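You operate a simulated robot arm through the tools that you are given. There is no shell and no other tool. Be economical: measure what you need, move in short steps, check, and stop when the job is done.

You run a simulated robot arm. Do the job below in one go: nothing can be reset, and whatever is moved stays where it is left.

JOB
Put things in order on the top of the repack table. At the end: the red sign (marked "DO NOT START") from the top of the repack table stands where the green sign (marked "TESTED") stood; the long silver roller is on the grey box (marked "J6"); the green sign from the top of the repack table stands where the long silver roller stood; the blue roller from the top of the repack table stands on top of the brown carton (marked "CARDS"); whatever was shut is shut again. Leave all else as you found it, and nothing knocked over.
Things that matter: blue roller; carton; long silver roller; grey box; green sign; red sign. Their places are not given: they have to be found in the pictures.

It is judged by the outcome, as a careful person would: the job done as asked, and still so three seconds after it is handed in. It fails if anything else is knocked over, pushed out of place, dropped, spilled or broken.

ROBOT AND FRAMES
A 6-joint arm with a two-finger parallel gripper, fixed in place. Base frame: the origin is at the foot of the arm, x ahead of it, y to its left, z up; the work surface is at about z = 850. Units: mm, degrees, N and s.
With the tool pointing down near the work surface it reaches from about 260 to 680 mm from the base axis. Its first joint turns from -66.0 to 66.0 degrees. Payload 2.9 kg.
The TCP is the grasp point between the finger pads, 30 mm short of the fingertips. In the tool frame z runs along the fingers and y along their closing line. The gripper opens to 110 mm. The fingers are 20 mm wide and 10 mm thick; the gripper's body (48 by 112 mm) begins 55 mm behind the TCP.
Orientation is told as [roll, pitch, yaw] about the base's x, y, z axes, in that order, counted from this pose: with the fingers straight down and closing along the base's y, the tool's x points along the base's -x, its y along +y and its z along -z.

CONTROLS
- The arm moves only by the tool move_arm. Its argument "motion" is a list of rows, each a list of 3 entries, a list of its own where there are three numbers: the shift along the base's x, y, z in mm, then the turn, a rotation vector about the base's x, y, z in degrees, then the closure in counts, from 0 (fully open) to 255 (shut). In form: [[[dx, dy, dz], [rx, ry, rz], fingers], ...]. A call has 1 to 10 rows; each row is the pose to reach, as a shift and turn from the pose commanded when the call began. A row lasts 0.2 s, in which the tool goes at most 50 mm and 8.6 degrees; a call with a longer step from one row to the next is refused whole, and so is a gripper value outside its range. A pose out of reach is approached as far as the arm can. The call stops where the force on the tool passes 40 N (or 10 N more than at its start, if that is more) or the arm is blocked; 0.2 s more then pass. The fingers move at their own pace (about 108 mm/s each) and stop on an object; they squeeze with about 28 N. The grip force told is the motor's: it shows also when the fingers shut on nothing. Time passes only in rows, and 0.2 s behind the last, so rows that repeat a pose let the fingers close. The reply holds the time, the measured pose of the TCP, the force on the tool along the base axes, the opening and the grip force, in the units named above and with some noise.
- Cameras (640 x 400 px; columns grow to the right, rows downward): "scene" is fixed at [72.2, 428.3, 1386.7]; the picture's right is [-0.82, -0.58, 0.00], its down [-0.32, 0.45, -0.83] and it looks along [0.48, -0.68, -0.55] (base axes); focal length 329 px, centre (320, 200). "wrist" rides on the gripper at [-36, 0, -57] in the tool frame; the picture's right is [0.00, -1.00, 0.00], its down [0.97, 0.00, -0.24] and it looks along [0.24, 0.00, 0.97] (tool axes); focal length 218 px, centre (320, 200).
- capture(camera): a new picture of that camera. The clock stands still meanwhile.
- pixel_to_xyz(camera, pixels): for up to 12 pixels [column, row] of the newest picture of that camera ("zoom" is the newest enlarged one), the place [x, y, z] in the base frame of the surface seen there, good to about 2 mm. The clock stands still meanwhile.
- close_up(camera, box): a new picture of the part [left, top, right, bottom] of that camera's present view, enlarged. The clock stands still meanwhile.
- job_done(): hands the job in; it is judged then, once.

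Keep the steps short. Do not move on a guess: measure, check each grasp and each placing, and mend mistakes. In all there are 80 turns and 38 pictures (those below and enlarged ones count). Leave the gripper open and the arm clear of the work at the hand-in unless told otherwise, and finish with a single line.

The tools are called after "Request:" by a JSON object that holds its "name" and its "arguments". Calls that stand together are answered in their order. move_arm: Moves the arm, as the interface text tells. Its arguments: {"type":"object","properties":{"motion":{"type":"array","items":{"type":"array"}}},"required":["motion"]} The other tools are called the same way: capture (camera) takes a picture; pixel_to_xyz (camera, pixels) gives the place of the surface under pixels of a picture; close_up (camera, box) takes an enlarged picture of a part of a camera's view; job_done () hands the job in.

At the start:

```text
clock: 0.0
eef_pos: [387.9, 65.6, 1185.1]
tcp_rot: [0.0, 0.0, 0.0]
wrist_force: [0.7, 0.1, -0.7]
finger_gap: 110.0
grasp_force: 0.0
```

scene: 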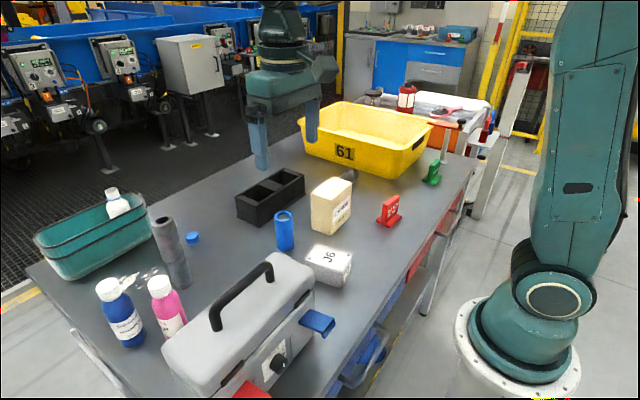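
wrist: 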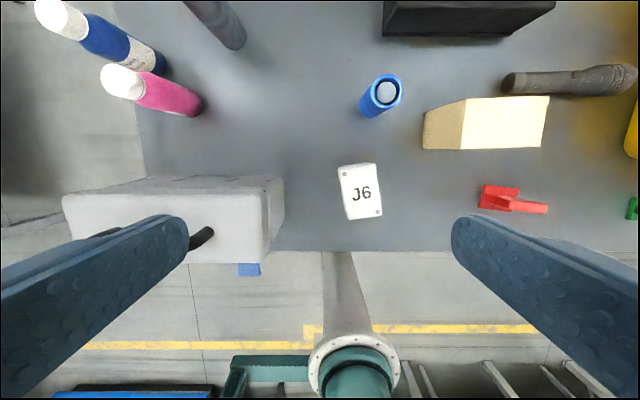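

I'll look closely at the main objects first: the grey cylinder on the left, and the carton and signs on the right.

Request:
{"name": "close_up", "arguments": {"camera": "scene", "box": [80, 160, 280, 360]}}

Request:
{"name": "close_up", "arguments": {"camera": "scene", "box": [230, 140, 470, 290]}}

Request:
{"name": "pixel_to_xyz", "arguments": {"camera": "wrist", "pixels": [[386, 92], [361, 192], [430, 130], [545, 100], [520, 205], [632, 208], [225, 30], [520, 85], [620, 78], [500, 190], [540, 145], [540, 207]]}}

Request:
{"name": "pixel_to_xyz", "arguments": {"camera": "scene", "pixels": [[160, 221], [168, 250], [180, 286], [284, 215], [286, 248], [332, 190], [345, 178], [390, 200], [389, 222], [433, 165], [432, 182], [330, 260]]}}

```text
2.00 times, centred on (180, 260) of scene
```

zoom: 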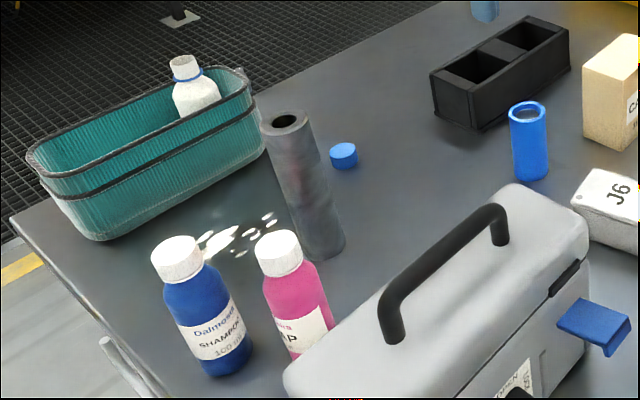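

```text
2.67 times, centred on (350, 215) of scene
```

zoom: 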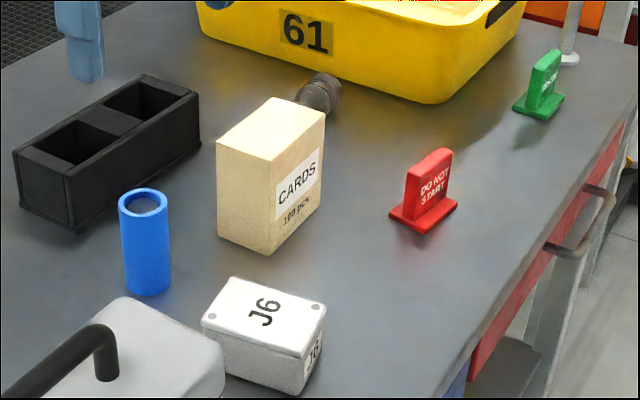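

```text
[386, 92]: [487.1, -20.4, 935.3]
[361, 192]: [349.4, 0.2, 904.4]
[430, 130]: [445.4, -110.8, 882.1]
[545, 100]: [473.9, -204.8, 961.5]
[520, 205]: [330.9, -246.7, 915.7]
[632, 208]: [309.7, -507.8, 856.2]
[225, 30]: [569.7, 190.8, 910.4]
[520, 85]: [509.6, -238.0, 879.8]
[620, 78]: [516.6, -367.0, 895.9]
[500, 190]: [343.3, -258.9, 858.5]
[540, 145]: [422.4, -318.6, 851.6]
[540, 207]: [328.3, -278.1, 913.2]
```

```text
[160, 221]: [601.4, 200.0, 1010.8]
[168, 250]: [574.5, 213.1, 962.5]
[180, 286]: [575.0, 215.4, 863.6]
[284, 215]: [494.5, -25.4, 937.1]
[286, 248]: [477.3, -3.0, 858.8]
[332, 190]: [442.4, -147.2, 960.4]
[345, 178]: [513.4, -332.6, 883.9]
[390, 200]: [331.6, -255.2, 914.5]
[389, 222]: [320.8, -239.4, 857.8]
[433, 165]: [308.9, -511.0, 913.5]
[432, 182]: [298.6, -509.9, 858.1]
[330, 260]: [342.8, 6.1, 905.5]
```

The standing grey tube near (590,205), with its top at z≈1010, looks like the long silver roller. A second, darker object lies behind the carton. I'll move up near the standing tube and look from the wrist.

Request:
{"name": "move_arm", "arguments": {"motion": [[[40, 30, 0], [0, 0, 0], 0], [[80, 60, 0], [0, 0, 0], 0], [[120, 90, 0], [0, 0, 0], 0], [[160, 120, 0], [0, 0, 0], 0]]}}

Request:
{"name": "capture", "arguments": {"camera": "wrist"}}

```text
clock: 1.0
eef_pos: [547.8, 187.7, 1187.7]
tcp_rot: [0.0, 0.1, 0.0]
wrist_force: [0.7, -0.1, -0.1]
finger_gap: 109.8
grasp_force: 0.0
```

```text
33 pictures are left
```

wrist: 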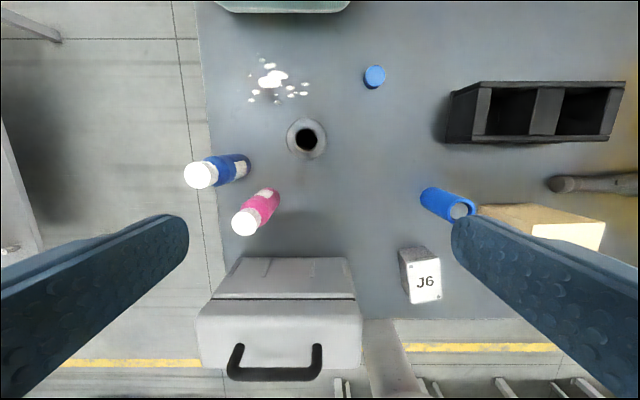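

The roller's top is seen almost end-on at (307,137). I'll measure its rim, its neighbours and the lying object.

Request:
{"name": "pixel_to_xyz", "arguments": {"camera": "wrist", "pixels": [[291, 137], [322, 137], [307, 122], [307, 153], [294, 148], [320, 126], [263, 195], [376, 76], [560, 184], [630, 184], [240, 222], [320, 140]]}}

Request:
{"name": "close_up", "arguments": {"camera": "wrist", "box": [260, 90, 360, 190]}}

Request:
{"name": "close_up", "arguments": {"camera": "wrist", "box": [380, 160, 640, 320]}}

```text
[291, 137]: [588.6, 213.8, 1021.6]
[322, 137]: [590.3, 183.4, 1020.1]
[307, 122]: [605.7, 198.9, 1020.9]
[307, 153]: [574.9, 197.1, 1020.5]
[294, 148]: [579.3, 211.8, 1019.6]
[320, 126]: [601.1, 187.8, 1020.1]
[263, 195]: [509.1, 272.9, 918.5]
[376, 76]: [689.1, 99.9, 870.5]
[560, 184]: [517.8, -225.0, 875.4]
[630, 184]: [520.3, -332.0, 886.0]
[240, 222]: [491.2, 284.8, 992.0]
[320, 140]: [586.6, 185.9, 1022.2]
```

```text
4.00 times, centred on (310, 140) of wrist
```

zoom: 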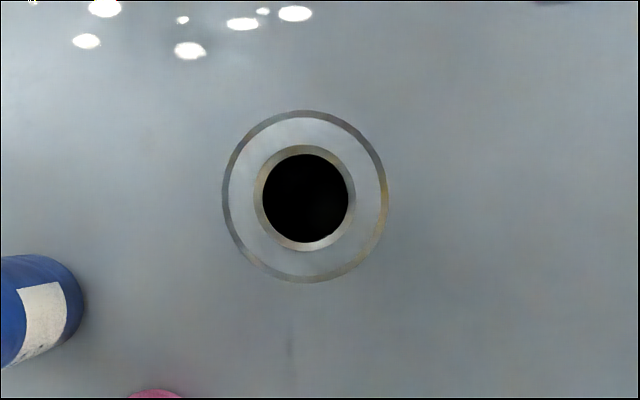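

```text
2.46 times, centred on (510, 240) of wrist
```

zoom: 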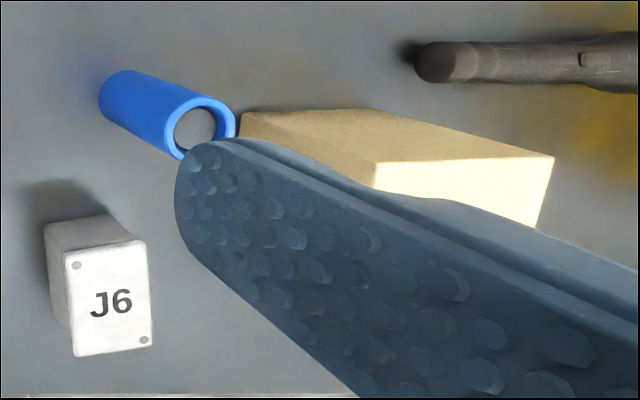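

The roller is upright. Its centre is (590,198.5), its top is at z 1020.5, it is about 41 mm across and about 170 mm tall. The lying thing is a torch-like tool, so I'll leave it alone. Next I move above the roller and part way down.

Request:
{"name": "move_arm", "arguments": {"motion": [[[42, 13, 0], [0, 0, 0], 0], [[42, 13, -40], [0, 0, 0], 0], [[42, 13, -80], [0, 0, 0], 0], [[42, 13, -110], [0, 0, 0], 0], [[42, 13, -110], [0, 0, 0], 0]]}}

```text
clock: 2.2
eef_pos: [587.9, 198.5, 1075.3]
tcp_rot: [0.0, 0.0, 0.0]
wrist_force: [-0.8, 0.0, 0.2]
finger_gap: 109.7
grasp_force: 0.1
out of reach, approached as far as the arm can: row 1, 2
```

I'm centred over the roller, with the tips still above it at z 1045. I'll go down to z 985 and close.

Request:
{"name": "move_arm", "arguments": {"motion": [[[2, 0, -30], [0, 0, 0], 0], [[2, 0, -60], [0, 0, 0], 0], [[2, 0, -90], [0, 0, 0], 0], [[2, 0, -90], [0, 0, 0], 0], [[2, 0, -90], [0, 0, 0], 255], [[2, 0, -90], [0, 0, 0], 255], [[2, 0, -90], [0, 0, 0], 255]]}}

```text
clock: 3.8
eef_pos: [589.5, 198.9, 986.2]
tcp_rot: [0.0, 0.0, -0.1]
wrist_force: [-0.2, -0.2, 0.1]
finger_gap: 41.5
grasp_force: 28.3
```

Gripped at 41.5 mm. I'll lift straight up and check the force.

Request:
{"name": "move_arm", "arguments": {"motion": [[[0, 0, 5], [0, 0, 0], 255], [[0, 0, 20], [0, 0, 0], 255], [[0, 0, 50], [0, 0, 0], 255], [[0, 0, 90], [0, 0, 0], 255], [[0, 0, 90], [0, 0, 0], 255]]}}

Request:
{"name": "capture", "arguments": {"camera": "scene"}}

```text
clock: 5.0
eef_pos: [588.5, 199.5, 1075.8]
tcp_rot: [0.1, 0.1, 0.0]
wrist_force: [0.5, 0.0, -3.4]
finger_gap: 41.7
grasp_force: 27.5
```

```text
30 pictures are left
```

scene: 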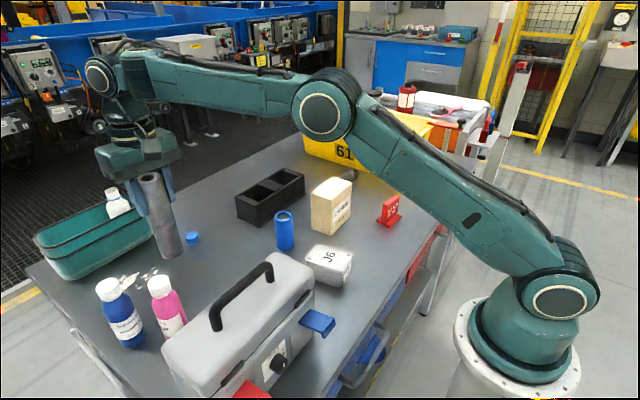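

The roller is held straight and is light. Now I'll find the top corners of the J6 box precisely with an enlarged view.

Request:
{"name": "close_up", "arguments": {"camera": "scene", "box": [290, 230, 370, 290]}}

```text
6.67 times, centred on (330, 260) of scene
```

zoom: 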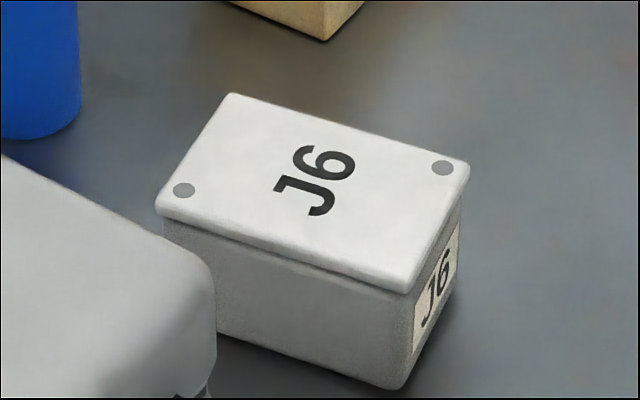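

Request:
{"name": "pixel_to_xyz", "arguments": {"camera": "zoom", "pixels": [[232, 100], [462, 165], [404, 285], [164, 206], [315, 190], [184, 190], [442, 168], [190, 300], [200, 240]]}}

Request:
{"name": "pixel_to_xyz", "arguments": {"camera": "scene", "pixels": [[241, 280], [213, 315], [268, 265], [312, 287], [260, 258], [334, 325], [165, 350], [308, 322]]}}

```text
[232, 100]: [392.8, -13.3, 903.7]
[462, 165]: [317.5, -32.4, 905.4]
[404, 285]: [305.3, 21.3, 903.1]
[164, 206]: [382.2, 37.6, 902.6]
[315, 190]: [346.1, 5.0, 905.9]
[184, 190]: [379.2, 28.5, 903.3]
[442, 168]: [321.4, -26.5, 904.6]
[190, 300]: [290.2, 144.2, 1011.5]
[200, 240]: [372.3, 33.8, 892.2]
```

```text
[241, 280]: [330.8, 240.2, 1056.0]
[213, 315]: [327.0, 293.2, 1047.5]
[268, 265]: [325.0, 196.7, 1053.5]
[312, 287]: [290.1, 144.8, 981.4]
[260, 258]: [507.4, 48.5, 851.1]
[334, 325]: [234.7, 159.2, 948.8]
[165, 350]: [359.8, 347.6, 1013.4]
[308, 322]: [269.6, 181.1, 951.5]
```

The box top is centred at (349.5, 3) at z 904.5, about 78×53 mm. The case is at y>145 and its handle reaches z 1056, so I'll carry the roller round at y<100, raised.

Request:
{"name": "move_arm", "arguments": {"motion": [[[-25, -35, 15], [0, 0, 0], 255], [[-50, -72, 30], [0, 0, 0], 255], [[-75, -108, 40], [0, 0, 0], 255], [[-110, -135, 40], [0, 0, 0], 255], [[-145, -160, 40], [0, 0, 0], 255], [[-180, -185, 40], [0, 0, 0], 255], [[-215, -196, 40], [0, 0, 0], 255], [[-239.5, -196, 40], [0, 0, 0], 255], [[-239.5, -196, 10], [0, 0, 0], 255], [[-239.5, -196, 10], [0, 0, 0], 255]]}}

Request:
{"name": "capture", "arguments": {"camera": "scene"}}

```text
clock: 7.2
eef_pos: [352.7, 2.6, 1083.1]
tcp_rot: [0.0, 0.0, 0.0]
wrist_force: [-0.2, 0.4, -2.3]
finger_gap: 41.5
grasp_force: 28.3
```

```text
28 pictures are left
```

scene: 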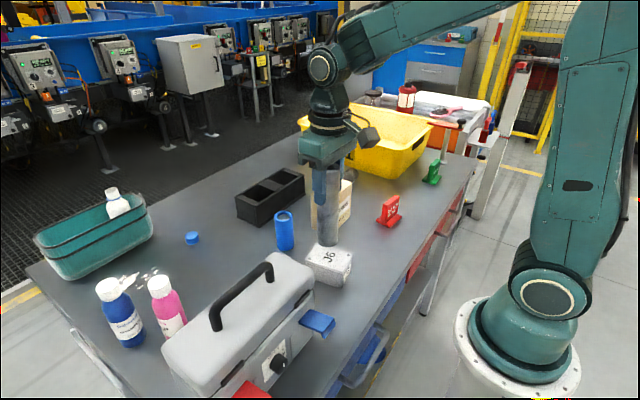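

The roller is over the box. I'll shift x by -2, come down 42 mm and check for contact.

Request:
{"name": "move_arm", "arguments": {"motion": [[[-2, 0, -20], [0, 0, 0], 255], [[-2, 0, -36], [0, 0, 0], 255], [[-2, 0, -42], [0, 0, 0], 255], [[-2, 0, -42], [0, 0, 0], 255]]}}

Request:
{"name": "close_up", "arguments": {"camera": "scene", "box": [280, 200, 380, 290]}}

```text
clock: 8.2
eef_pos: [347.6, 1.4, 1042.5]
tcp_rot: [0.0, 0.0, 0.0]
wrist_force: [0.2, 0.5, -3.1]
finger_gap: 41.7
grasp_force: 27.6
```

```text
4.44 times, centred on (330, 245) of scene
```

zoom: 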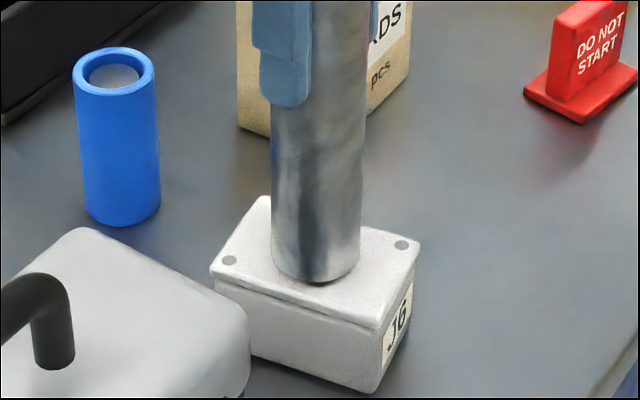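

The roller is centred and just above the lid, with no contact load yet. I'll lower in 1 mm steps until the force rises.

Request:
{"name": "move_arm", "arguments": {"motion": [[[0, 0, -1], [0, 0, 0], 255], [[0, 0, -1.5], [0, 0, 0], 255], [[0, 0, -2], [0, 0, 0], 255]]}}

```text
clock: 9.0
eef_pos: [349.6, 2.2, 1041.4]
tcp_rot: [-0.1, 0.0, 0.1]
wrist_force: [0.8, 0.1, -2.4]
finger_gap: 41.7
grasp_force: 28.0
```

Request:
{"name": "move_arm", "arguments": {"motion": [[[0, 0, -1], [0, 0, 0], 255], [[0, 0, -1.5], [0, 0, 0], 255], [[0, 0, -1.5], [0, 0, 0], 255]]}}

```text
clock: 9.8
eef_pos: [348.7, 2.0, 1040.3]
tcp_rot: [0.0, 0.0, 0.0]
wrist_force: [-2.3, -0.9, 10.1]
finger_gap: 41.5
grasp_force: 27.8
```

The force rose, so it is seated. I'll open gently and rise straight up.

Request:
{"name": "move_arm", "arguments": {"motion": [[[0, 0, 0], [0, 0, 0], 145], [[0, 0, 0], [0, 0, 0], 100], [[0, 0, 0], [0, 0, 0], 0], [[0, 0, 0], [0, 0, 0], 0], [[0, 0, 20], [0, 0, 0], 0], [[0, 0, 60], [0, 0, 0], 0], [[0, 0, 100], [0, 0, 0], 0], [[0, 0, 140], [0, 0, 0], 0]]}}

Request:
{"name": "close_up", "arguments": {"camera": "scene", "box": [240, 130, 480, 300]}}

```text
clock: 11.6
eef_pos: [346.0, 1.7, 1181.7]
tcp_rot: [0.0, -0.1, 0.0]
wrist_force: [-0.4, 0.1, 0.5]
finger_gap: 110.1
grasp_force: 0.0
```

```text
2.35 times, centred on (360, 215) of scene
```

zoom: 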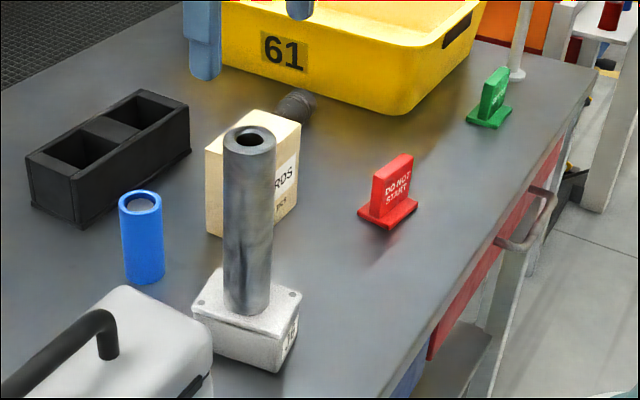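

The roller stands well on the box. Next I'll fly high to the signs and look down at them.

Request:
{"name": "move_arm", "arguments": {"motion": [[[0, -48, 0], [0, 0, 0], 0], [[0, -96, 0], [0, 0, 0], 0], [[0, -144, 0], [0, 0, 0], 0], [[0, -192, 0], [0, 0, 0], 0], [[0, -240, 0], [0, 0, 0], 0], [[-5, -288, 0], [0, 0, 0], 0], [[-10, -336, 0], [0, 0, 0], 0], [[-15, -384, 0], [0, 0, 0], 0], [[-20, -420, 0], [0, 0, 0], 0], [[-20, -420, 0], [0, 0, 0], 0]]}}

Request:
{"name": "capture", "arguments": {"camera": "wrist"}}

```text
clock: 13.8
eef_pos: [324.9, -417.4, 1184.1]
tcp_rot: [0.0, 0.0, 0.0]
wrist_force: [-0.7, -0.6, -0.2]
finger_gap: 110.2
grasp_force: 0.0
```

```text
25 pictures are left
```

wrist: 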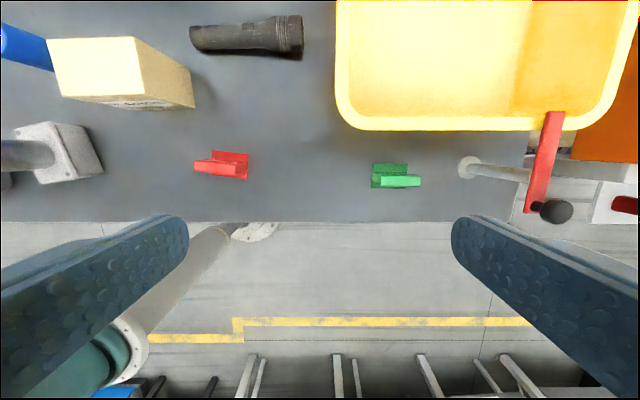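

The signs are at (220,165) and (395,176). I'll enlarge both.

Request:
{"name": "close_up", "arguments": {"camera": "wrist", "box": [355, 145, 435, 205]}}

Request:
{"name": "pixel_to_xyz", "arguments": {"camera": "zoom", "pixels": [[135, 160], [135, 335], [420, 150], [420, 335], [170, 275], [510, 270], [510, 325], [190, 325], [190, 240], [500, 240], [130, 250], [340, 300]]}}

Request:
{"name": "pixel_to_xyz", "arguments": {"camera": "wrist", "pixels": [[550, 120], [530, 205], [468, 167], [553, 211], [380, 125], [345, 110], [520, 172], [470, 122]]}}

Request:
{"name": "close_up", "arguments": {"camera": "wrist", "box": [180, 135, 260, 195]}}

```text
6.67 times, centred on (395, 175) of wrist
```

zoom: 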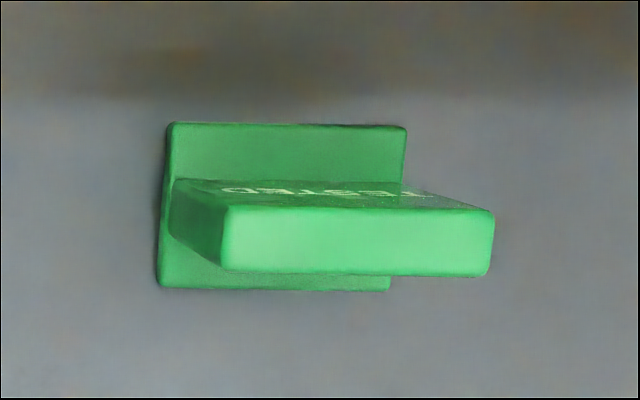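

```text
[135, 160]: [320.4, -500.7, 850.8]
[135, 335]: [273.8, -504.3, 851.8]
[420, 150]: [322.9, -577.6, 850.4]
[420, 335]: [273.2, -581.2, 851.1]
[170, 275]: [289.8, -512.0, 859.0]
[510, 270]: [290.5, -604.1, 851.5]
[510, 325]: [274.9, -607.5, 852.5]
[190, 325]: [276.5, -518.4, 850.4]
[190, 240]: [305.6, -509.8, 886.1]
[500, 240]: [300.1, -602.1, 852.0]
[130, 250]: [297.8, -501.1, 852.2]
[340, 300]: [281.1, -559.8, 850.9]
```

```text
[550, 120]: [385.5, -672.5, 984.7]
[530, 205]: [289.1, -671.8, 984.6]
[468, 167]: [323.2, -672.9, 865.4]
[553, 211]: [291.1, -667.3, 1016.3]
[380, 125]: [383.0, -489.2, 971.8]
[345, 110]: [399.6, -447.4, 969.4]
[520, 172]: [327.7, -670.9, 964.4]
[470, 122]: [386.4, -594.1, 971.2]
```

```text
6.67 times, centred on (220, 165) of wrist
```

zoom: 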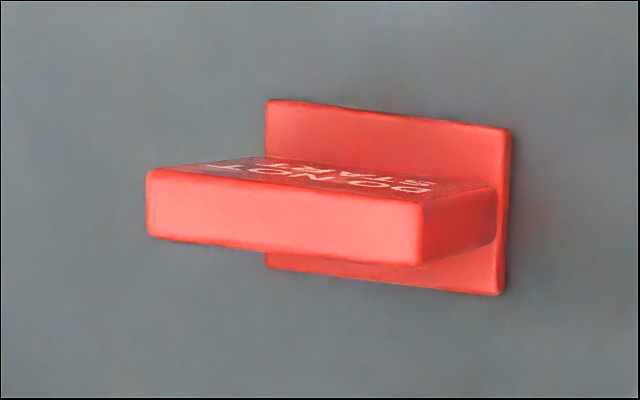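

Both signs have a thin plate running roughly along y, with text on both sides. I'll measure the red sign now in the zoom, then the green top.

Request:
{"name": "pixel_to_xyz", "arguments": {"camera": "zoom", "pixels": [[155, 180], [415, 213], [410, 258], [155, 230], [275, 108], [505, 135], [498, 287], [272, 262], [285, 215], [500, 210], [350, 120]]}}

Request:
{"name": "close_up", "arguments": {"camera": "wrist", "box": [355, 145, 435, 205]}}

Request:
{"name": "pixel_to_xyz", "arguments": {"camera": "zoom", "pixels": [[238, 213], [485, 217], [480, 268], [232, 264], [178, 130], [398, 133], [385, 283], [166, 280], [360, 240]]}}

```text
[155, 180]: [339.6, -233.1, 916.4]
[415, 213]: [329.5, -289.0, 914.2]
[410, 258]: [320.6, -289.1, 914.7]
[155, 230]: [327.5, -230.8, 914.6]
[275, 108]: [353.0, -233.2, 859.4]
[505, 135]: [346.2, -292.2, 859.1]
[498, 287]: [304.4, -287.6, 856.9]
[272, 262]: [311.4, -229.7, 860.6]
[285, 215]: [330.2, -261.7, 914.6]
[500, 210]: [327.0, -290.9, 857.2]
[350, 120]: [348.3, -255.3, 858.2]
```

```text
6.67 times, centred on (395, 175) of wrist
```

zoom: 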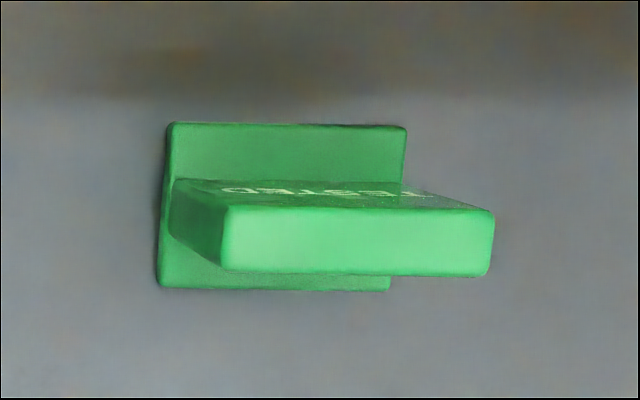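

```text
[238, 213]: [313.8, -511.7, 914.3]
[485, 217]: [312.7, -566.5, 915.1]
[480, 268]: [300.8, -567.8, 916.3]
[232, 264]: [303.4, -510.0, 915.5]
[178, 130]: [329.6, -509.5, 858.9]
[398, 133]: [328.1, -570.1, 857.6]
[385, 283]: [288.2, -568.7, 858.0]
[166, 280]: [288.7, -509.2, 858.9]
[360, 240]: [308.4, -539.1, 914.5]
```

Green sign: centre (308,-539), top z 915, base 60×40, turned about -1.3°. Red sign: centre (329,-260.5), turned about -7.3°. I'll grip each along its length (about 57 mm, closing along y), with the tips above the base plate. I'm moving over the green sign first.

Request:
{"name": "move_arm", "arguments": {"motion": [[[-6, -35, -30], [0, 0, -1.3], 0], [[-12, -70, -60], [0, 0, -1.3], 0], [[-17.5, -100, -90], [0, 0, -1.3], 0], [[-17.5, -121, -120], [0, 0, -1.3], 0], [[-17.5, -121, -160], [0, 0, -1.3], 0], [[-17.5, -121, -200], [0, 0, -1.3], 0], [[-17.5, -121, -215], [0, 0, -1.3], 0], [[-17.5, -121, -215], [0, 0, -1.3], 0]]}}

Request:
{"name": "capture", "arguments": {"camera": "wrist"}}

```text
clock: 15.6
eef_pos: [311.3, -540.4, 964.0]
tcp_rot: [0.1, 0.0, -1.3]
wrist_force: [-0.4, 0.2, 0.0]
finger_gap: 110.0
grasp_force: 0.1
```

```text
21 pictures are left
```

wrist: 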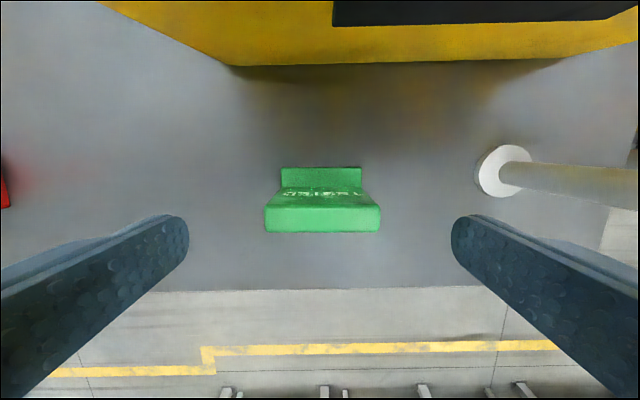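

Clear on all sides. I'll re-measure the sign from this close view.

Request:
{"name": "pixel_to_xyz", "arguments": {"camera": "wrist", "pixels": [[268, 210], [377, 209], [377, 228], [268, 229], [284, 170], [358, 170], [322, 220], [322, 229], [322, 209]]}}

```text
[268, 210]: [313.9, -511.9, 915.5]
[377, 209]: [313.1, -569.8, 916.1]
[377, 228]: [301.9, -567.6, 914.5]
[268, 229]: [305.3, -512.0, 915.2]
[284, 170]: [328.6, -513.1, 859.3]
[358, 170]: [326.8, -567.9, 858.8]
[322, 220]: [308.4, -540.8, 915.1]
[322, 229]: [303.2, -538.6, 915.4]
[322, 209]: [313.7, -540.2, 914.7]
```

The centre is (308.4,-540). I'll go down 70 mm with x -2, then close.

Request:
{"name": "move_arm", "arguments": {"motion": [[[-2, 0, -25], [0, 0, 0], 0], [[-2, 0, -50], [0, 0, 0], 0], [[-2, 0, -69], [0, 0, 0], 0], [[-2, 0, -69], [0, 0, 0], 0], [[-2, 0, -69], [0, 0, 0], 255], [[-2, 0, -69], [0, 0, 0], 255], [[-2, 0, -69], [0, 0, 0], 255]]}}

```text
clock: 17.2
eef_pos: [311.1, -539.7, 894.4]
tcp_rot: [0.0, 0.0, -1.3]
wrist_force: [0.6, 0.1, -0.3]
finger_gap: 61.7
grasp_force: 28.1
```

Gripped at 61.7 mm, as wide as the sign. I'll lift slowly to z≈1090.

Request:
{"name": "move_arm", "arguments": {"motion": [[[0, 0, 5], [0, 0, 0], 255], [[0, 0, 25], [0, 0, 0], 255], [[0, 0, 65], [0, 0, 0], 255], [[0, 0, 105], [0, 0, 0], 255], [[0, 0, 145], [0, 0, 0], 255], [[0, 0, 185], [0, 0, 0], 255], [[0, 0, 195], [0, 0, 0], 255]]}}

Request:
{"name": "capture", "arguments": {"camera": "wrist"}}

```text
clock: 18.8
eef_pos: [312.6, -539.0, 1089.2]
tcp_rot: [0.0, 0.0, -1.3]
wrist_force: [0.1, -0.6, -1.4]
finger_gap: 61.5
grasp_force: 28.0
```

```text
20 pictures are left
```

wrist: 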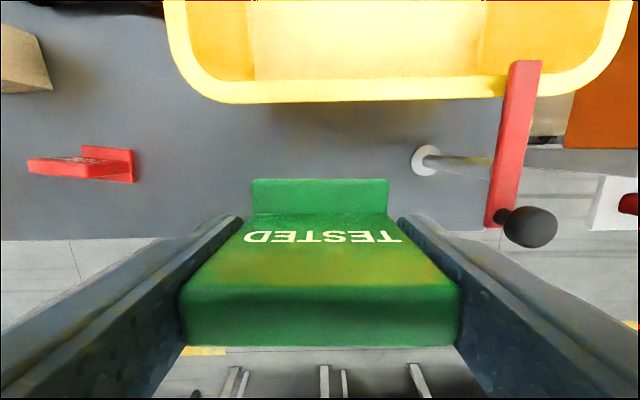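

The sign is held firmly and upright. I'll carry it over the table along an outer arc, away from the standing roller.

Request:
{"name": "move_arm", "arguments": {"motion": [[[28, 35, 0], [0, 0, 0], 255], [[56, 70, 0], [0, 0, 0], 255], [[84, 105, 0], [0, 0, 0], 255], [[112, 140, 0], [0, 0, 0], 255], [[140, 175, 0], [0, 0, 0], 255], [[168, 209, 0], [0, 0, 0], 255], [[180, 255, 0], [0, 0, 0], 255], [[192, 301, 0], [0, 0, 0], 255], [[204, 347, 0], [0, 0, 0], 255], [[216, 393, 0], [0, 0, 0], 255]]}}

```text
clock: 21.0
eef_pos: [523.8, -147.6, 1086.5]
tcp_rot: [0.0, 0.0, -1.4]
wrist_force: [0.7, -0.2, -0.8]
finger_gap: 61.9
grasp_force: 28.3
```

Next stop: above the roller's old place.

Request:
{"name": "move_arm", "arguments": {"motion": [[[8, 43, 0], [0, 0, 0], 255], [[16, 86, 0], [0, 0, 0], 255], [[24, 129, 0], [0, 0, 0], 255], [[32, 172, 0], [0, 0, 0], 255], [[40, 215, 0], [0, 0, 0], 255], [[48, 258, 0], [0, 0, 0], 255], [[56, 301, -10], [0, 0, 0], 255], [[64, 344.5, -30], [0, 0, 0], 255], [[64, 344.5, -60], [0, 0, 0], 255], [[64, 344.5, -60], [0, 0, 0], 255]]}}

Request:
{"name": "capture", "arguments": {"camera": "wrist"}}

```text
clock: 23.2
eef_pos: [588.2, 202.7, 1029.5]
tcp_rot: [0.0, 0.0, -1.3]
wrist_force: [0.2, -0.2, -0.6]
finger_gap: 61.8
grasp_force: 28.2
```

```text
19 pictures are left
```

wrist: 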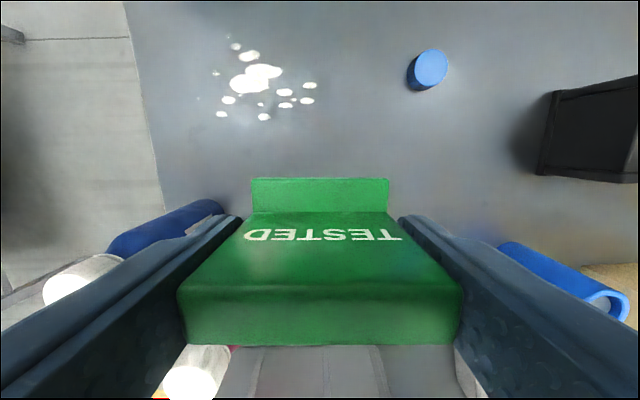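

I'll measure the held sign's centre and the nearest bottles.

Request:
{"name": "pixel_to_xyz", "arguments": {"camera": "wrist", "pixels": [[200, 295], [200, 335], [440, 295], [440, 335], [320, 295], [320, 340], [255, 185], [385, 185], [195, 212], [130, 240], [195, 375], [90, 275]]}}

```text
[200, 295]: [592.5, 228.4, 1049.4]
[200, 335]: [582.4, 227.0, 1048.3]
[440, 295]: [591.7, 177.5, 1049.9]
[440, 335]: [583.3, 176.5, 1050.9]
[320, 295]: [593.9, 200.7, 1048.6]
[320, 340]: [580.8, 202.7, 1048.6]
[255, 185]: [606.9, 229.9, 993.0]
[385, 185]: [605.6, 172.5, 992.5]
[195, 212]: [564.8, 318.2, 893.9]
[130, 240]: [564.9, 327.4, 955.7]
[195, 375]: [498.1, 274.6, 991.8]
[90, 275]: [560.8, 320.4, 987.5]
```

The sign's centre is (587.3,202) and the target is (590,198.5). I'll correct by (+2.5,-3) and go down 128 mm, leaving about 5 mm. The bottles stay clear.

Request:
{"name": "move_arm", "arguments": {"motion": [[[2.5, -3, -30], [0, 0, 0], 255], [[2.5, -3, -65], [0, 0, 0], 255], [[2.5, -3, -100], [0, 0, 0], 255], [[2.5, -3, -120], [0, 0, 0], 255], [[2.5, -3, -128], [0, 0, 0], 255], [[2.5, -3, -128], [0, 0, 0], 255]]}}

```text
clock: 24.6
eef_pos: [591.9, 197.6, 902.2]
tcp_rot: [0.0, 0.0, -1.3]
wrist_force: [-0.6, -0.8, -1.7]
finger_gap: 61.5
grasp_force: 27.8
```

Now I'll lower in fine steps to contact. I expect it at TCP z≈895.

Request:
{"name": "move_arm", "arguments": {"motion": [[[0, 0, -2], [0, 0, 0], 255], [[0, 0, -4], [0, 0, 0], 255], [[0, 0, -5], [0, 0, 0], 255], [[0, 0, -5], [0, 0, 0], 255]]}}

```text
clock: 25.6
eef_pos: [591.9, 195.7, 897.3]
tcp_rot: [0.0, 0.0, -1.3]
wrist_force: [0.1, 0.0, -2.1]
finger_gap: 61.5
grasp_force: 28.6
```

Request:
{"name": "move_arm", "arguments": {"motion": [[[0, 0, -0.7], [0, 0, 0], 255], [[0, 0, -1.4], [0, 0, 0], 255], [[0, 0, -1.4], [0, 0, 0], 255]]}}

```text
clock: 26.4
eef_pos: [592.3, 197.0, 896.6]
tcp_rot: [-0.1, 0.0, -1.4]
wrist_force: [-0.3, -0.2, -1.2]
finger_gap: 61.7
grasp_force: 28.2
```

Request:
{"name": "move_arm", "arguments": {"motion": [[[0, 0, -0.7], [0, 0, 0], 255], [[0, 0, -1.4], [0, 0, 0], 255], [[0, 0, -1.4], [0, 0, 0], 255]]}}

```text
clock: 27.2
eef_pos: [592.2, 196.5, 894.8]
tcp_rot: [0.0, 0.1, -1.3]
wrist_force: [-0.1, 0.5, 0.4]
finger_gap: 61.5
grasp_force: 28.2
```

Request:
{"name": "move_arm", "arguments": {"motion": [[[0, 0, -0.6], [0, 0, 0], 255], [[0, 0, -0.6], [0, 0, 0], 255]]}}

```text
clock: 27.8
eef_pos: [592.7, 196.4, 895.7]
tcp_rot: [0.1, 0.0, -1.3]
wrist_force: [-0.1, -0.8, 5.4]
finger_gap: 61.8
grasp_force: 28.0
```

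The force shows contact, so the sign is seated. I'll open and rise straight up.

Request:
{"name": "move_arm", "arguments": {"motion": [[[0, 0, 0], [0, 0, 0], 95], [[0, 0, 0], [0, 0, 0], 40], [[0, 0, 0], [0, 0, 0], 0], [[0, 0, 0], [0, 0, 0], 0], [[0, 0, 30], [0, 0, 0], 0], [[0, 0, 70], [0, 0, 0], 0], [[0, 0, 115], [0, 0, 0], 0], [[0, 0, 160], [0, 0, 0], 0]]}}

Request:
{"name": "capture", "arguments": {"camera": "wrist"}}

```text
clock: 29.6
eef_pos: [594.7, 194.4, 1055.2]
tcp_rot: [-0.1, 0.1, -1.3]
wrist_force: [0.0, -0.3, 0.7]
finger_gap: 109.8
grasp_force: 0.0
```

```text
18 pictures are left
```

wrist: 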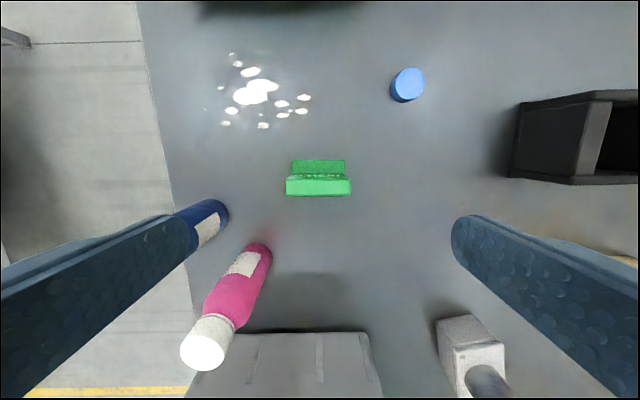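

Request:
{"name": "pixel_to_xyz", "arguments": {"camera": "wrist", "pixels": [[289, 186], [348, 186], [318, 180], [318, 193], [295, 163], [342, 163]]}}

```text
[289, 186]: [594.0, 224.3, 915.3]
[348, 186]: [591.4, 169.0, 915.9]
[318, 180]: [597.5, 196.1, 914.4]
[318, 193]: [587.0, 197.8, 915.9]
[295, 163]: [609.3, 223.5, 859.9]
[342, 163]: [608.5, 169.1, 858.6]
```

The green sign stands at (592,197), within about 3 mm of the roller's old spot. Next is the red sign, back along the outer arc.

Request:
{"name": "move_arm", "arguments": {"motion": [[[-8, -43, 10], [0, 0, 0], 0], [[-16, -86, 20], [0, 0, 0], 0], [[-24, -129, 30], [0, 0, 0], 0], [[-32, -172, 35], [0, 0, 0], 0], [[-40, -215, 35], [0, 0, 0], 0], [[-48, -258, 35], [0, 0, 0], 0], [[-56, -301, 35], [0, 0, 0], 0], [[-75, -344, 35], [0, 0, 0], 0], [[-95, -387, 35], [0, 0, 0], 0], [[-115, -430, 35], [0, 0, 0], 0]]}}

Request:
{"name": "move_arm", "arguments": {"motion": [[[-40, -20, 0], [0, 0, -1.5], 0], [[-80, -24, 0], [0, 0, -3], 0], [[-115, -28, 0], [0, 0, -4.5], 0], [[-148, -28, 0], [0, 0, -6], 0], [[-148, -28, -40], [0, 0, -6], 0], [[-148, -28, -80], [0, 0, -6], 0], [[-148, -28, -120], [0, 0, -6], 0], [[-148, -28, -120], [0, 0, -6], 0]]}}

Request:
{"name": "capture", "arguments": {"camera": "wrist"}}

```text
clock: 31.8
eef_pos: [480.1, -235.2, 1089.8]
tcp_rot: [0.0, 0.1, -1.3]
wrist_force: [-0.1, -0.8, -0.1]
finger_gap: 110.0
grasp_force: 0.1
```

```text
clock: 33.6
eef_pos: [326.9, -263.8, 969.5]
tcp_rot: [0.0, -0.1, -7.3]
wrist_force: [-0.5, -0.6, -0.2]
finger_gap: 110.2
grasp_force: 0.0
```

```text
17 pictures are left
```

wrist: 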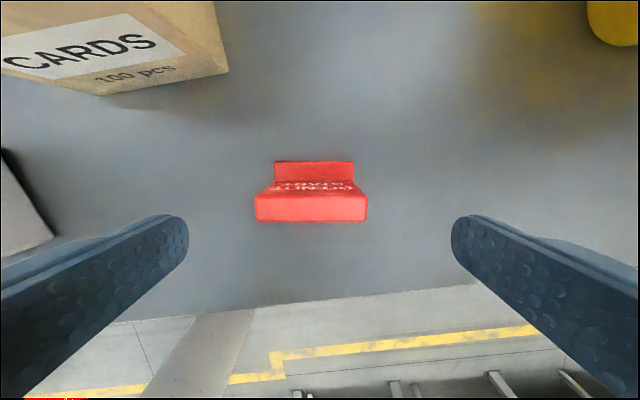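

The sign is square in view. I'll measure its centre and the carton's near edge.

Request:
{"name": "pixel_to_xyz", "arguments": {"camera": "wrist", "pixels": [[258, 200], [364, 200], [364, 219], [258, 219], [312, 209], [222, 72], [110, 90]]}}

```text
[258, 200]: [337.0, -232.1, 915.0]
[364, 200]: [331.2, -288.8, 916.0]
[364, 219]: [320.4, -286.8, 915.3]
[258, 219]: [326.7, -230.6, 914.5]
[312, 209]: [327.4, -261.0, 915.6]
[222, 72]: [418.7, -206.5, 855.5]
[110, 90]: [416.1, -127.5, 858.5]
```

The centre is (329,-259.6), so I'll shift by (+2,+4), go down 74 mm and close.

Request:
{"name": "move_arm", "arguments": {"motion": [[[2, 4, -25], [0, 0, 0], 0], [[2, 4, -50], [0, 0, 0], 0], [[2, 4, -74], [0, 0, 0], 0], [[2, 4, -74], [0, 0, 0], 0], [[2, 4, -74], [0, 0, 0], 255], [[2, 4, -74], [0, 0, 0], 255], [[2, 4, -74], [0, 0, 0], 255]]}}

```text
clock: 35.2
eef_pos: [330.2, -260.2, 895.4]
tcp_rot: [0.0, 0.0, -7.2]
wrist_force: [0.0, 0.5, -0.1]
finger_gap: 61.9
grasp_force: 28.3
```

Gripped at 61.9 mm. I'll lift and carry it to the green sign's old place at (308.4,-540), turning +6°.

Request:
{"name": "move_arm", "arguments": {"motion": [[[0, 0, 5], [0, 0, 0], 255], [[0, 0, 35], [0, 0, 0], 255], [[0, 0, 75], [0, 0, 0], 255], [[-3, -45, 100], [0, 0, 1], 255], [[-6, -92, 110], [0, 0, 2], 255], [[-10, -140, 110], [0, 0, 3], 255], [[-14, -188, 110], [0, 0, 4], 255], [[-18, -236, 110], [0, 0, 5], 255], [[-21, -280, 100], [0, 0, 6], 255], [[-21, -280, 100], [0, 0, 6], 255]]}}

Request:
{"name": "capture", "arguments": {"camera": "wrist"}}

Request:
{"name": "pixel_to_xyz", "arguments": {"camera": "wrist", "pixels": [[200, 295], [200, 335], [440, 295], [440, 335], [320, 295], [320, 340], [255, 185], [385, 185]]}}

```text
refused: row 4 steps farther than a row can; nothing moved
```

```text
16 pictures are left
```

wrist: 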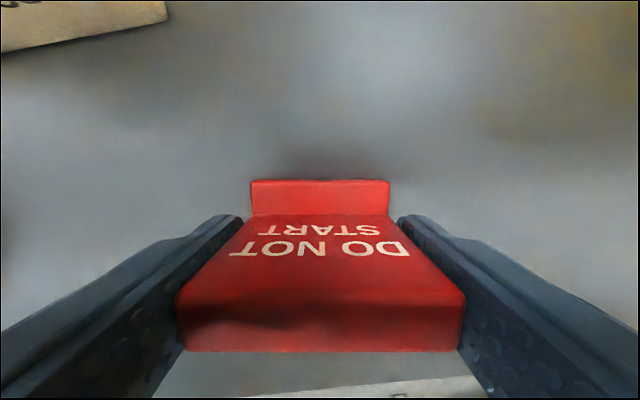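

```text
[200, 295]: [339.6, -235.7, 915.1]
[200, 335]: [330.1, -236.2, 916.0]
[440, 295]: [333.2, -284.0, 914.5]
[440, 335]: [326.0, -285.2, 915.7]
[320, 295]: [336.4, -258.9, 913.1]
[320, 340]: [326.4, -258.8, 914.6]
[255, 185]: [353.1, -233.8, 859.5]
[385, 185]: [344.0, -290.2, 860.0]
```

The call was refused because the fourth step was too long. I'll use shorter steps.

Request:
{"name": "move_arm", "arguments": {"motion": [[[0, 0, 5], [0, 0, 0], 255], [[0, 0, 35], [0, 0, 0], 255], [[0, 0, 75], [0, 0, 0], 255], [[-3, -35, 100], [0, 0, 1], 255], [[-6, -82, 110], [0, 0, 2], 255], [[-10, -130, 110], [0, 0, 3], 255], [[-14, -178, 110], [0, 0, 4], 255], [[-18, -226, 110], [0, 0, 5], 255], [[-21, -272, 105], [0, 0, 6], 255], [[-21, -280, 100], [0, 0, 6], 255]]}}

Request:
{"name": "capture", "arguments": {"camera": "wrist"}}

Request:
{"name": "pixel_to_xyz", "arguments": {"camera": "wrist", "pixels": [[200, 295], [200, 335], [440, 295], [440, 335], [320, 295], [320, 340], [255, 185], [385, 185]]}}

```text
clock: 37.4
eef_pos: [310.6, -536.7, 994.5]
tcp_rot: [0.0, 0.0, -1.3]
wrist_force: [-0.4, -0.3, -2.2]
finger_gap: 61.6
grasp_force: 28.3
```

```text
15 pictures are left
```

wrist: 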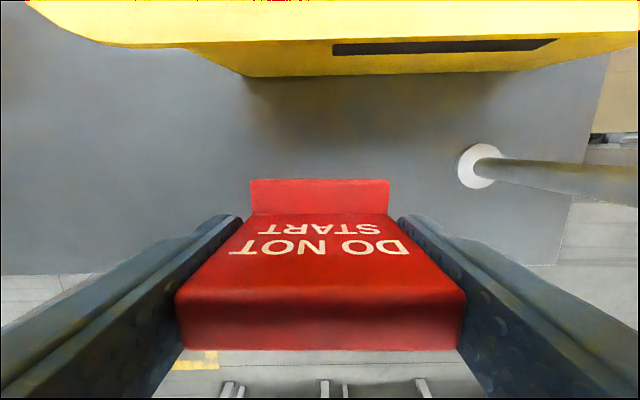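

```text
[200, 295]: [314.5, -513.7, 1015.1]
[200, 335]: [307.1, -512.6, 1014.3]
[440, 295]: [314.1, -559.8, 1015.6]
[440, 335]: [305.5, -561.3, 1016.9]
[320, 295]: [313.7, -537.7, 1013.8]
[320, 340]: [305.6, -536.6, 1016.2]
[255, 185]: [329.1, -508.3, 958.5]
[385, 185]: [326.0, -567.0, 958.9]
```

The sign's centre is (309,-537), so I'll correct by (-0.5,-2.5) and go down 97 mm.

Request:
{"name": "move_arm", "arguments": {"motion": [[[-0.5, -2.5, -30], [0, 0, 0], 255], [[-0.5, -2.5, -60], [0, 0, 0], 255], [[-0.5, -2.5, -85], [0, 0, 0], 255], [[-0.5, -2.5, -95], [0, 0, 0], 255], [[-0.5, -2.5, -97.5], [0, 0, 0], 255], [[-0.5, -2.5, -97.5], [0, 0, 0], 255]]}}

Request:
{"name": "move_arm", "arguments": {"motion": [[[0, 0, -0.7], [0, 0, 0], 255], [[0, 0, -1.4], [0, 0, 0], 255], [[0, 0, -1.4], [0, 0, 0], 255]]}}

```text
clock: 38.8
eef_pos: [309.2, -539.9, 897.1]
tcp_rot: [0.0, 0.0, -1.2]
wrist_force: [0.6, -0.1, -1.6]
finger_gap: 61.4
grasp_force: 28.2
```

```text
clock: 39.6
eef_pos: [310.2, -540.5, 896.1]
tcp_rot: [0.0, 0.0, -1.3]
wrist_force: [0.6, -0.1, -0.7]
finger_gap: 61.7
grasp_force: 27.8
```

Request:
{"name": "move_arm", "arguments": {"motion": [[[0, 0, -0.7], [0, 0, 0], 255], [[0, 0, -1.2], [0, 0, 0], 255], [[0, 0, -1.2], [0, 0, 0], 255]]}}

```text
clock: 40.4
eef_pos: [310.5, -539.9, 895.0]
tcp_rot: [0.0, 0.0, -1.3]
wrist_force: [0.9, -0.3, -1.4]
finger_gap: 61.7
grasp_force: 28.4
```

Request:
{"name": "move_arm", "arguments": {"motion": [[[0, 0, -0.6], [0, 0, 0], 255], [[0, 0, -1], [0, 0, 0], 255], [[0, 0, -1], [0, 0, 0], 255]]}}

```text
clock: 41.2
eef_pos: [309.6, -540.1, 893.8]
tcp_rot: [0.0, 0.0, -1.3]
wrist_force: [-0.1, 0.5, 1.5]
finger_gap: 61.8
grasp_force: 27.8
```

Contact has begun (Fz is now +1.5). I'll release and rise.

Request:
{"name": "move_arm", "arguments": {"motion": [[[0, 0, -0.3], [0, 0, 0], 255], [[0, 0, -0.3], [0, 0, 0], 95], [[0, 0, -0.3], [0, 0, 0], 40], [[0, 0, 0], [0, 0, 0], 0], [[0, 0, 0], [0, 0, 0], 0], [[0, 0, 30], [0, 0, 0], 0], [[0, 0, 75], [0, 0, 0], 0], [[0, 0, 120], [0, 0, 0], 0], [[0, 0, 160], [0, 0, 0], 0]]}}

Request:
{"name": "capture", "arguments": {"camera": "wrist"}}

Request:
{"name": "close_up", "arguments": {"camera": "scene", "box": [240, 130, 480, 300]}}

```text
clock: 43.2
eef_pos: [311.0, -540.2, 1051.7]
tcp_rot: [0.1, 0.0, -1.3]
wrist_force: [0.6, -0.4, -0.5]
finger_gap: 110.1
grasp_force: 0.0
```

```text
14 pictures are left
```

wrist: 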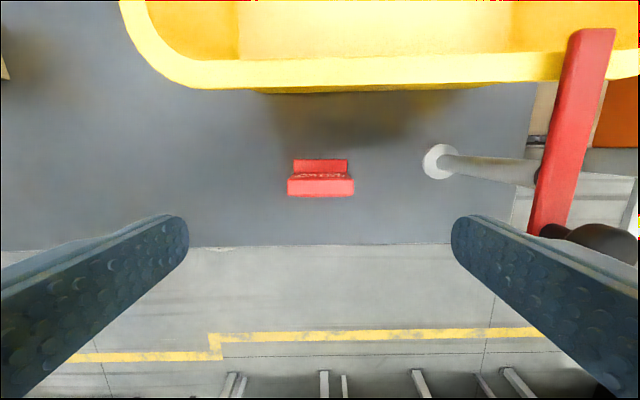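

```text
2.35 times, centred on (360, 215) of scene
```

zoom: 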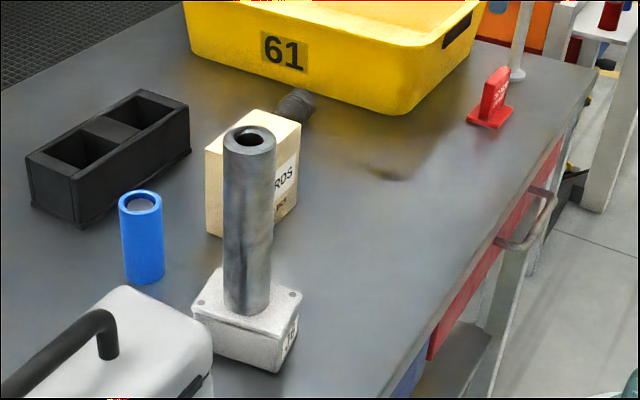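

Both signs are good. Next is the blue roller near (487,-17). The tall roller on the box now stands between it and the base, so I'll go above it high and check the arm's clearance before descending.

Request:
{"name": "move_arm", "arguments": {"motion": [[[28, 32, 15], [0, 0, 0], 0], [[56, 64, 30], [0, 0, 0], 0], [[84, 96, 45], [0, 0, 0], 0], [[112, 130, 60], [0, 0, 0], 0], [[140, 165, 60], [0, 0, 0], 0], [[160, 205, 60], [0, 0, 0], 0], [[170, 250, 60], [0, 0, 0], 0], [[178, 297, 60], [0, 0, 0], 0], [[180, 345, 60], [0, 0, 0.6], 0], [[180, 393, 60], [0, 0, 1.3], 0]]}}

Request:
{"name": "move_arm", "arguments": {"motion": [[[0, 43, 0], [0, 0, 0], 0], [[-3, 86, 0], [0, 0, 0], 0], [[-3, 128, 0], [0, 0, 0], 0], [[-3, 128, 0], [0, 0, 0], 0]]}}

Request:
{"name": "capture", "arguments": {"camera": "wrist"}}

Request:
{"name": "capture", "arguments": {"camera": "scene"}}

```text
clock: 45.4
eef_pos: [487.8, -144.6, 1111.4]
tcp_rot: [0.0, 0.0, -0.1]
wrist_force: [-0.4, 0.1, -0.3]
finger_gap: 110.2
grasp_force: 0.0
```

```text
clock: 46.4
eef_pos: [487.2, -17.3, 1111.9]
tcp_rot: [0.0, 0.0, 0.0]
wrist_force: [0.1, 0.6, -0.3]
finger_gap: 109.9
grasp_force: 0.2
```

```text
12 pictures are left
```

wrist: 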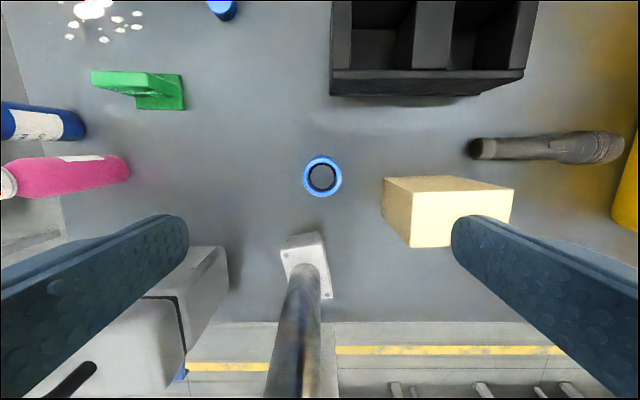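

```text
11 pictures are left
```

scene: 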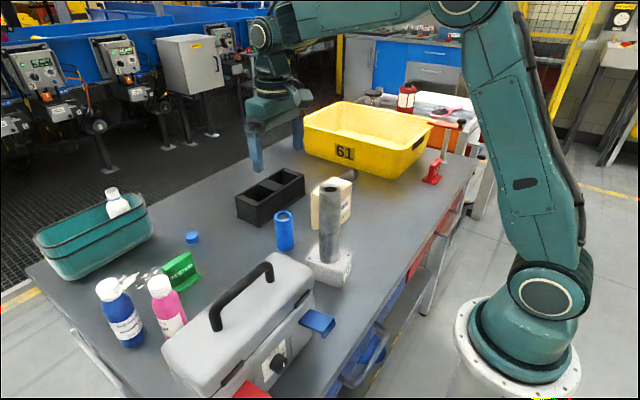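

I'll measure the forearm's underside in the scene view, the blue roller's rim, and the carton's top corners.

Request:
{"name": "pixel_to_xyz", "arguments": {"camera": "scene", "pixels": [[262, 35], [300, 40], [340, 30], [380, 24], [420, 15], [255, 60], [275, 85], [300, 95], [265, 110], [345, 5]]}}

Request:
{"name": "pixel_to_xyz", "arguments": {"camera": "wrist", "pixels": [[305, 176], [340, 176], [322, 159], [322, 193], [322, 178], [415, 192], [511, 192], [412, 244], [450, 244], [322, 160], [386, 180], [505, 205]]}}

```text
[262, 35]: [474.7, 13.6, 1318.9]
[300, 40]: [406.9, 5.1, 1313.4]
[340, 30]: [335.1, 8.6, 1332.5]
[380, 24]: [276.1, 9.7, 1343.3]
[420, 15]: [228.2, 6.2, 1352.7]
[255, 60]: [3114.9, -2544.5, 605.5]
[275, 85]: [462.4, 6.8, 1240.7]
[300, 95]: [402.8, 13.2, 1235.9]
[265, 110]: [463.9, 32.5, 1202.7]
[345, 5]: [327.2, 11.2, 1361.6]
```

```text
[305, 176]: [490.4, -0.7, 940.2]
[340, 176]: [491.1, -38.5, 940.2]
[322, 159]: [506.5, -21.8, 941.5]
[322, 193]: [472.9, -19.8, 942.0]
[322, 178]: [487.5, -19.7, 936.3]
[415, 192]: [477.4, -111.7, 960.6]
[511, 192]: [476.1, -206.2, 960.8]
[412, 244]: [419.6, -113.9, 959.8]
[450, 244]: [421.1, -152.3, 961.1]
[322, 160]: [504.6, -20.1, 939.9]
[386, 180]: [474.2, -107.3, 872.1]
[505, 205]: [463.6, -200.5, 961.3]
```

The forearm stays above the tall roller (over 1110 at the grasp height). But a part of the wrist sticks out toward the base near (300,95), so I'll look at it closely.

Request:
{"name": "close_up", "arguments": {"camera": "scene", "box": [220, 0, 380, 180]}}

```text
2.22 times, centred on (300, 90) of scene
```

zoom: 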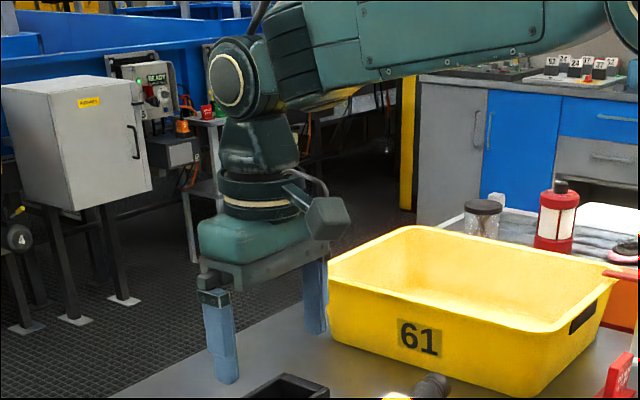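

A bracketed block sits on the base side of the hand. I'll measure its extent.

Request:
{"name": "pixel_to_xyz", "arguments": {"camera": "zoom", "pixels": [[348, 205], [350, 218], [343, 235], [318, 237], [310, 215], [330, 200], [325, 180], [330, 220], [382, 75], [420, 65], [335, 92], [300, 105]]}}

```text
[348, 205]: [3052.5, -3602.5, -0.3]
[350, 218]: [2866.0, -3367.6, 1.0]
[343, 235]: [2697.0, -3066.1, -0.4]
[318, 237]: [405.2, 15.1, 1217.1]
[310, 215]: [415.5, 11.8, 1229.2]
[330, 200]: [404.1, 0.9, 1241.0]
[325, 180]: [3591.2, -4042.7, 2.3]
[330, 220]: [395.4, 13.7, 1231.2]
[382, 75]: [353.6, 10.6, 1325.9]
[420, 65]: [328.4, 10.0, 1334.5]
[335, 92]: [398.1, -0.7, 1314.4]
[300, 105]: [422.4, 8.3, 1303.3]
```

The block's face is about 99 mm base-side of the TCP, which would leave only about 18 mm to the tall roller. The blue roller is round (centre (489.7,-19.6), top 940.5, about 38 mm across), so I'll yaw the hand +30° to swing the block away and come part way down.

Request:
{"name": "move_arm", "arguments": {"motion": [[[2.5, -2.3, 0], [0, 0, 8], 0], [[2.5, -2.3, 0], [0, 0, 16], 0], [[2.5, -2.3, 0], [0, 0, 24], 0], [[2.5, -2.3, 0], [0, 0, 30], 0], [[2.5, -2.3, -40], [0, 0, 30], 0], [[2.5, -2.3, -80], [0, 0, 30], 0], [[2.5, -2.3, -112], [0, 0, 30], 0], [[2.5, -2.3, -112], [0, 0, 30], 0]]}}

Request:
{"name": "capture", "arguments": {"camera": "wrist"}}

Request:
{"name": "capture", "arguments": {"camera": "scene"}}

```text
clock: 48.2
eef_pos: [488.4, -22.5, 1003.3]
tcp_rot: [0.0, 0.0, 29.9]
wrist_force: [0.2, 0.4, -0.4]
finger_gap: 109.9
grasp_force: 0.0
```

```text
9 pictures are left
```

wrist: 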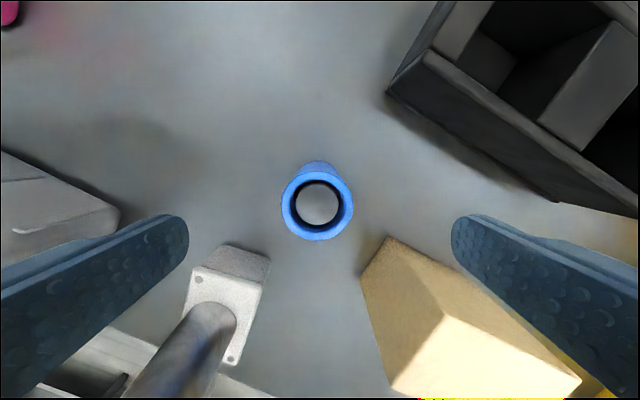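

```text
8 pictures are left
```

scene: 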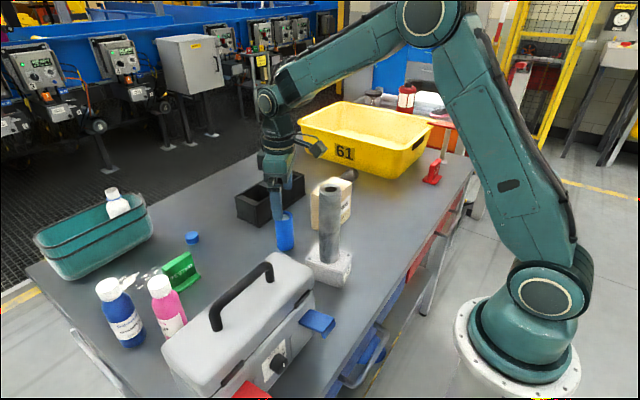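

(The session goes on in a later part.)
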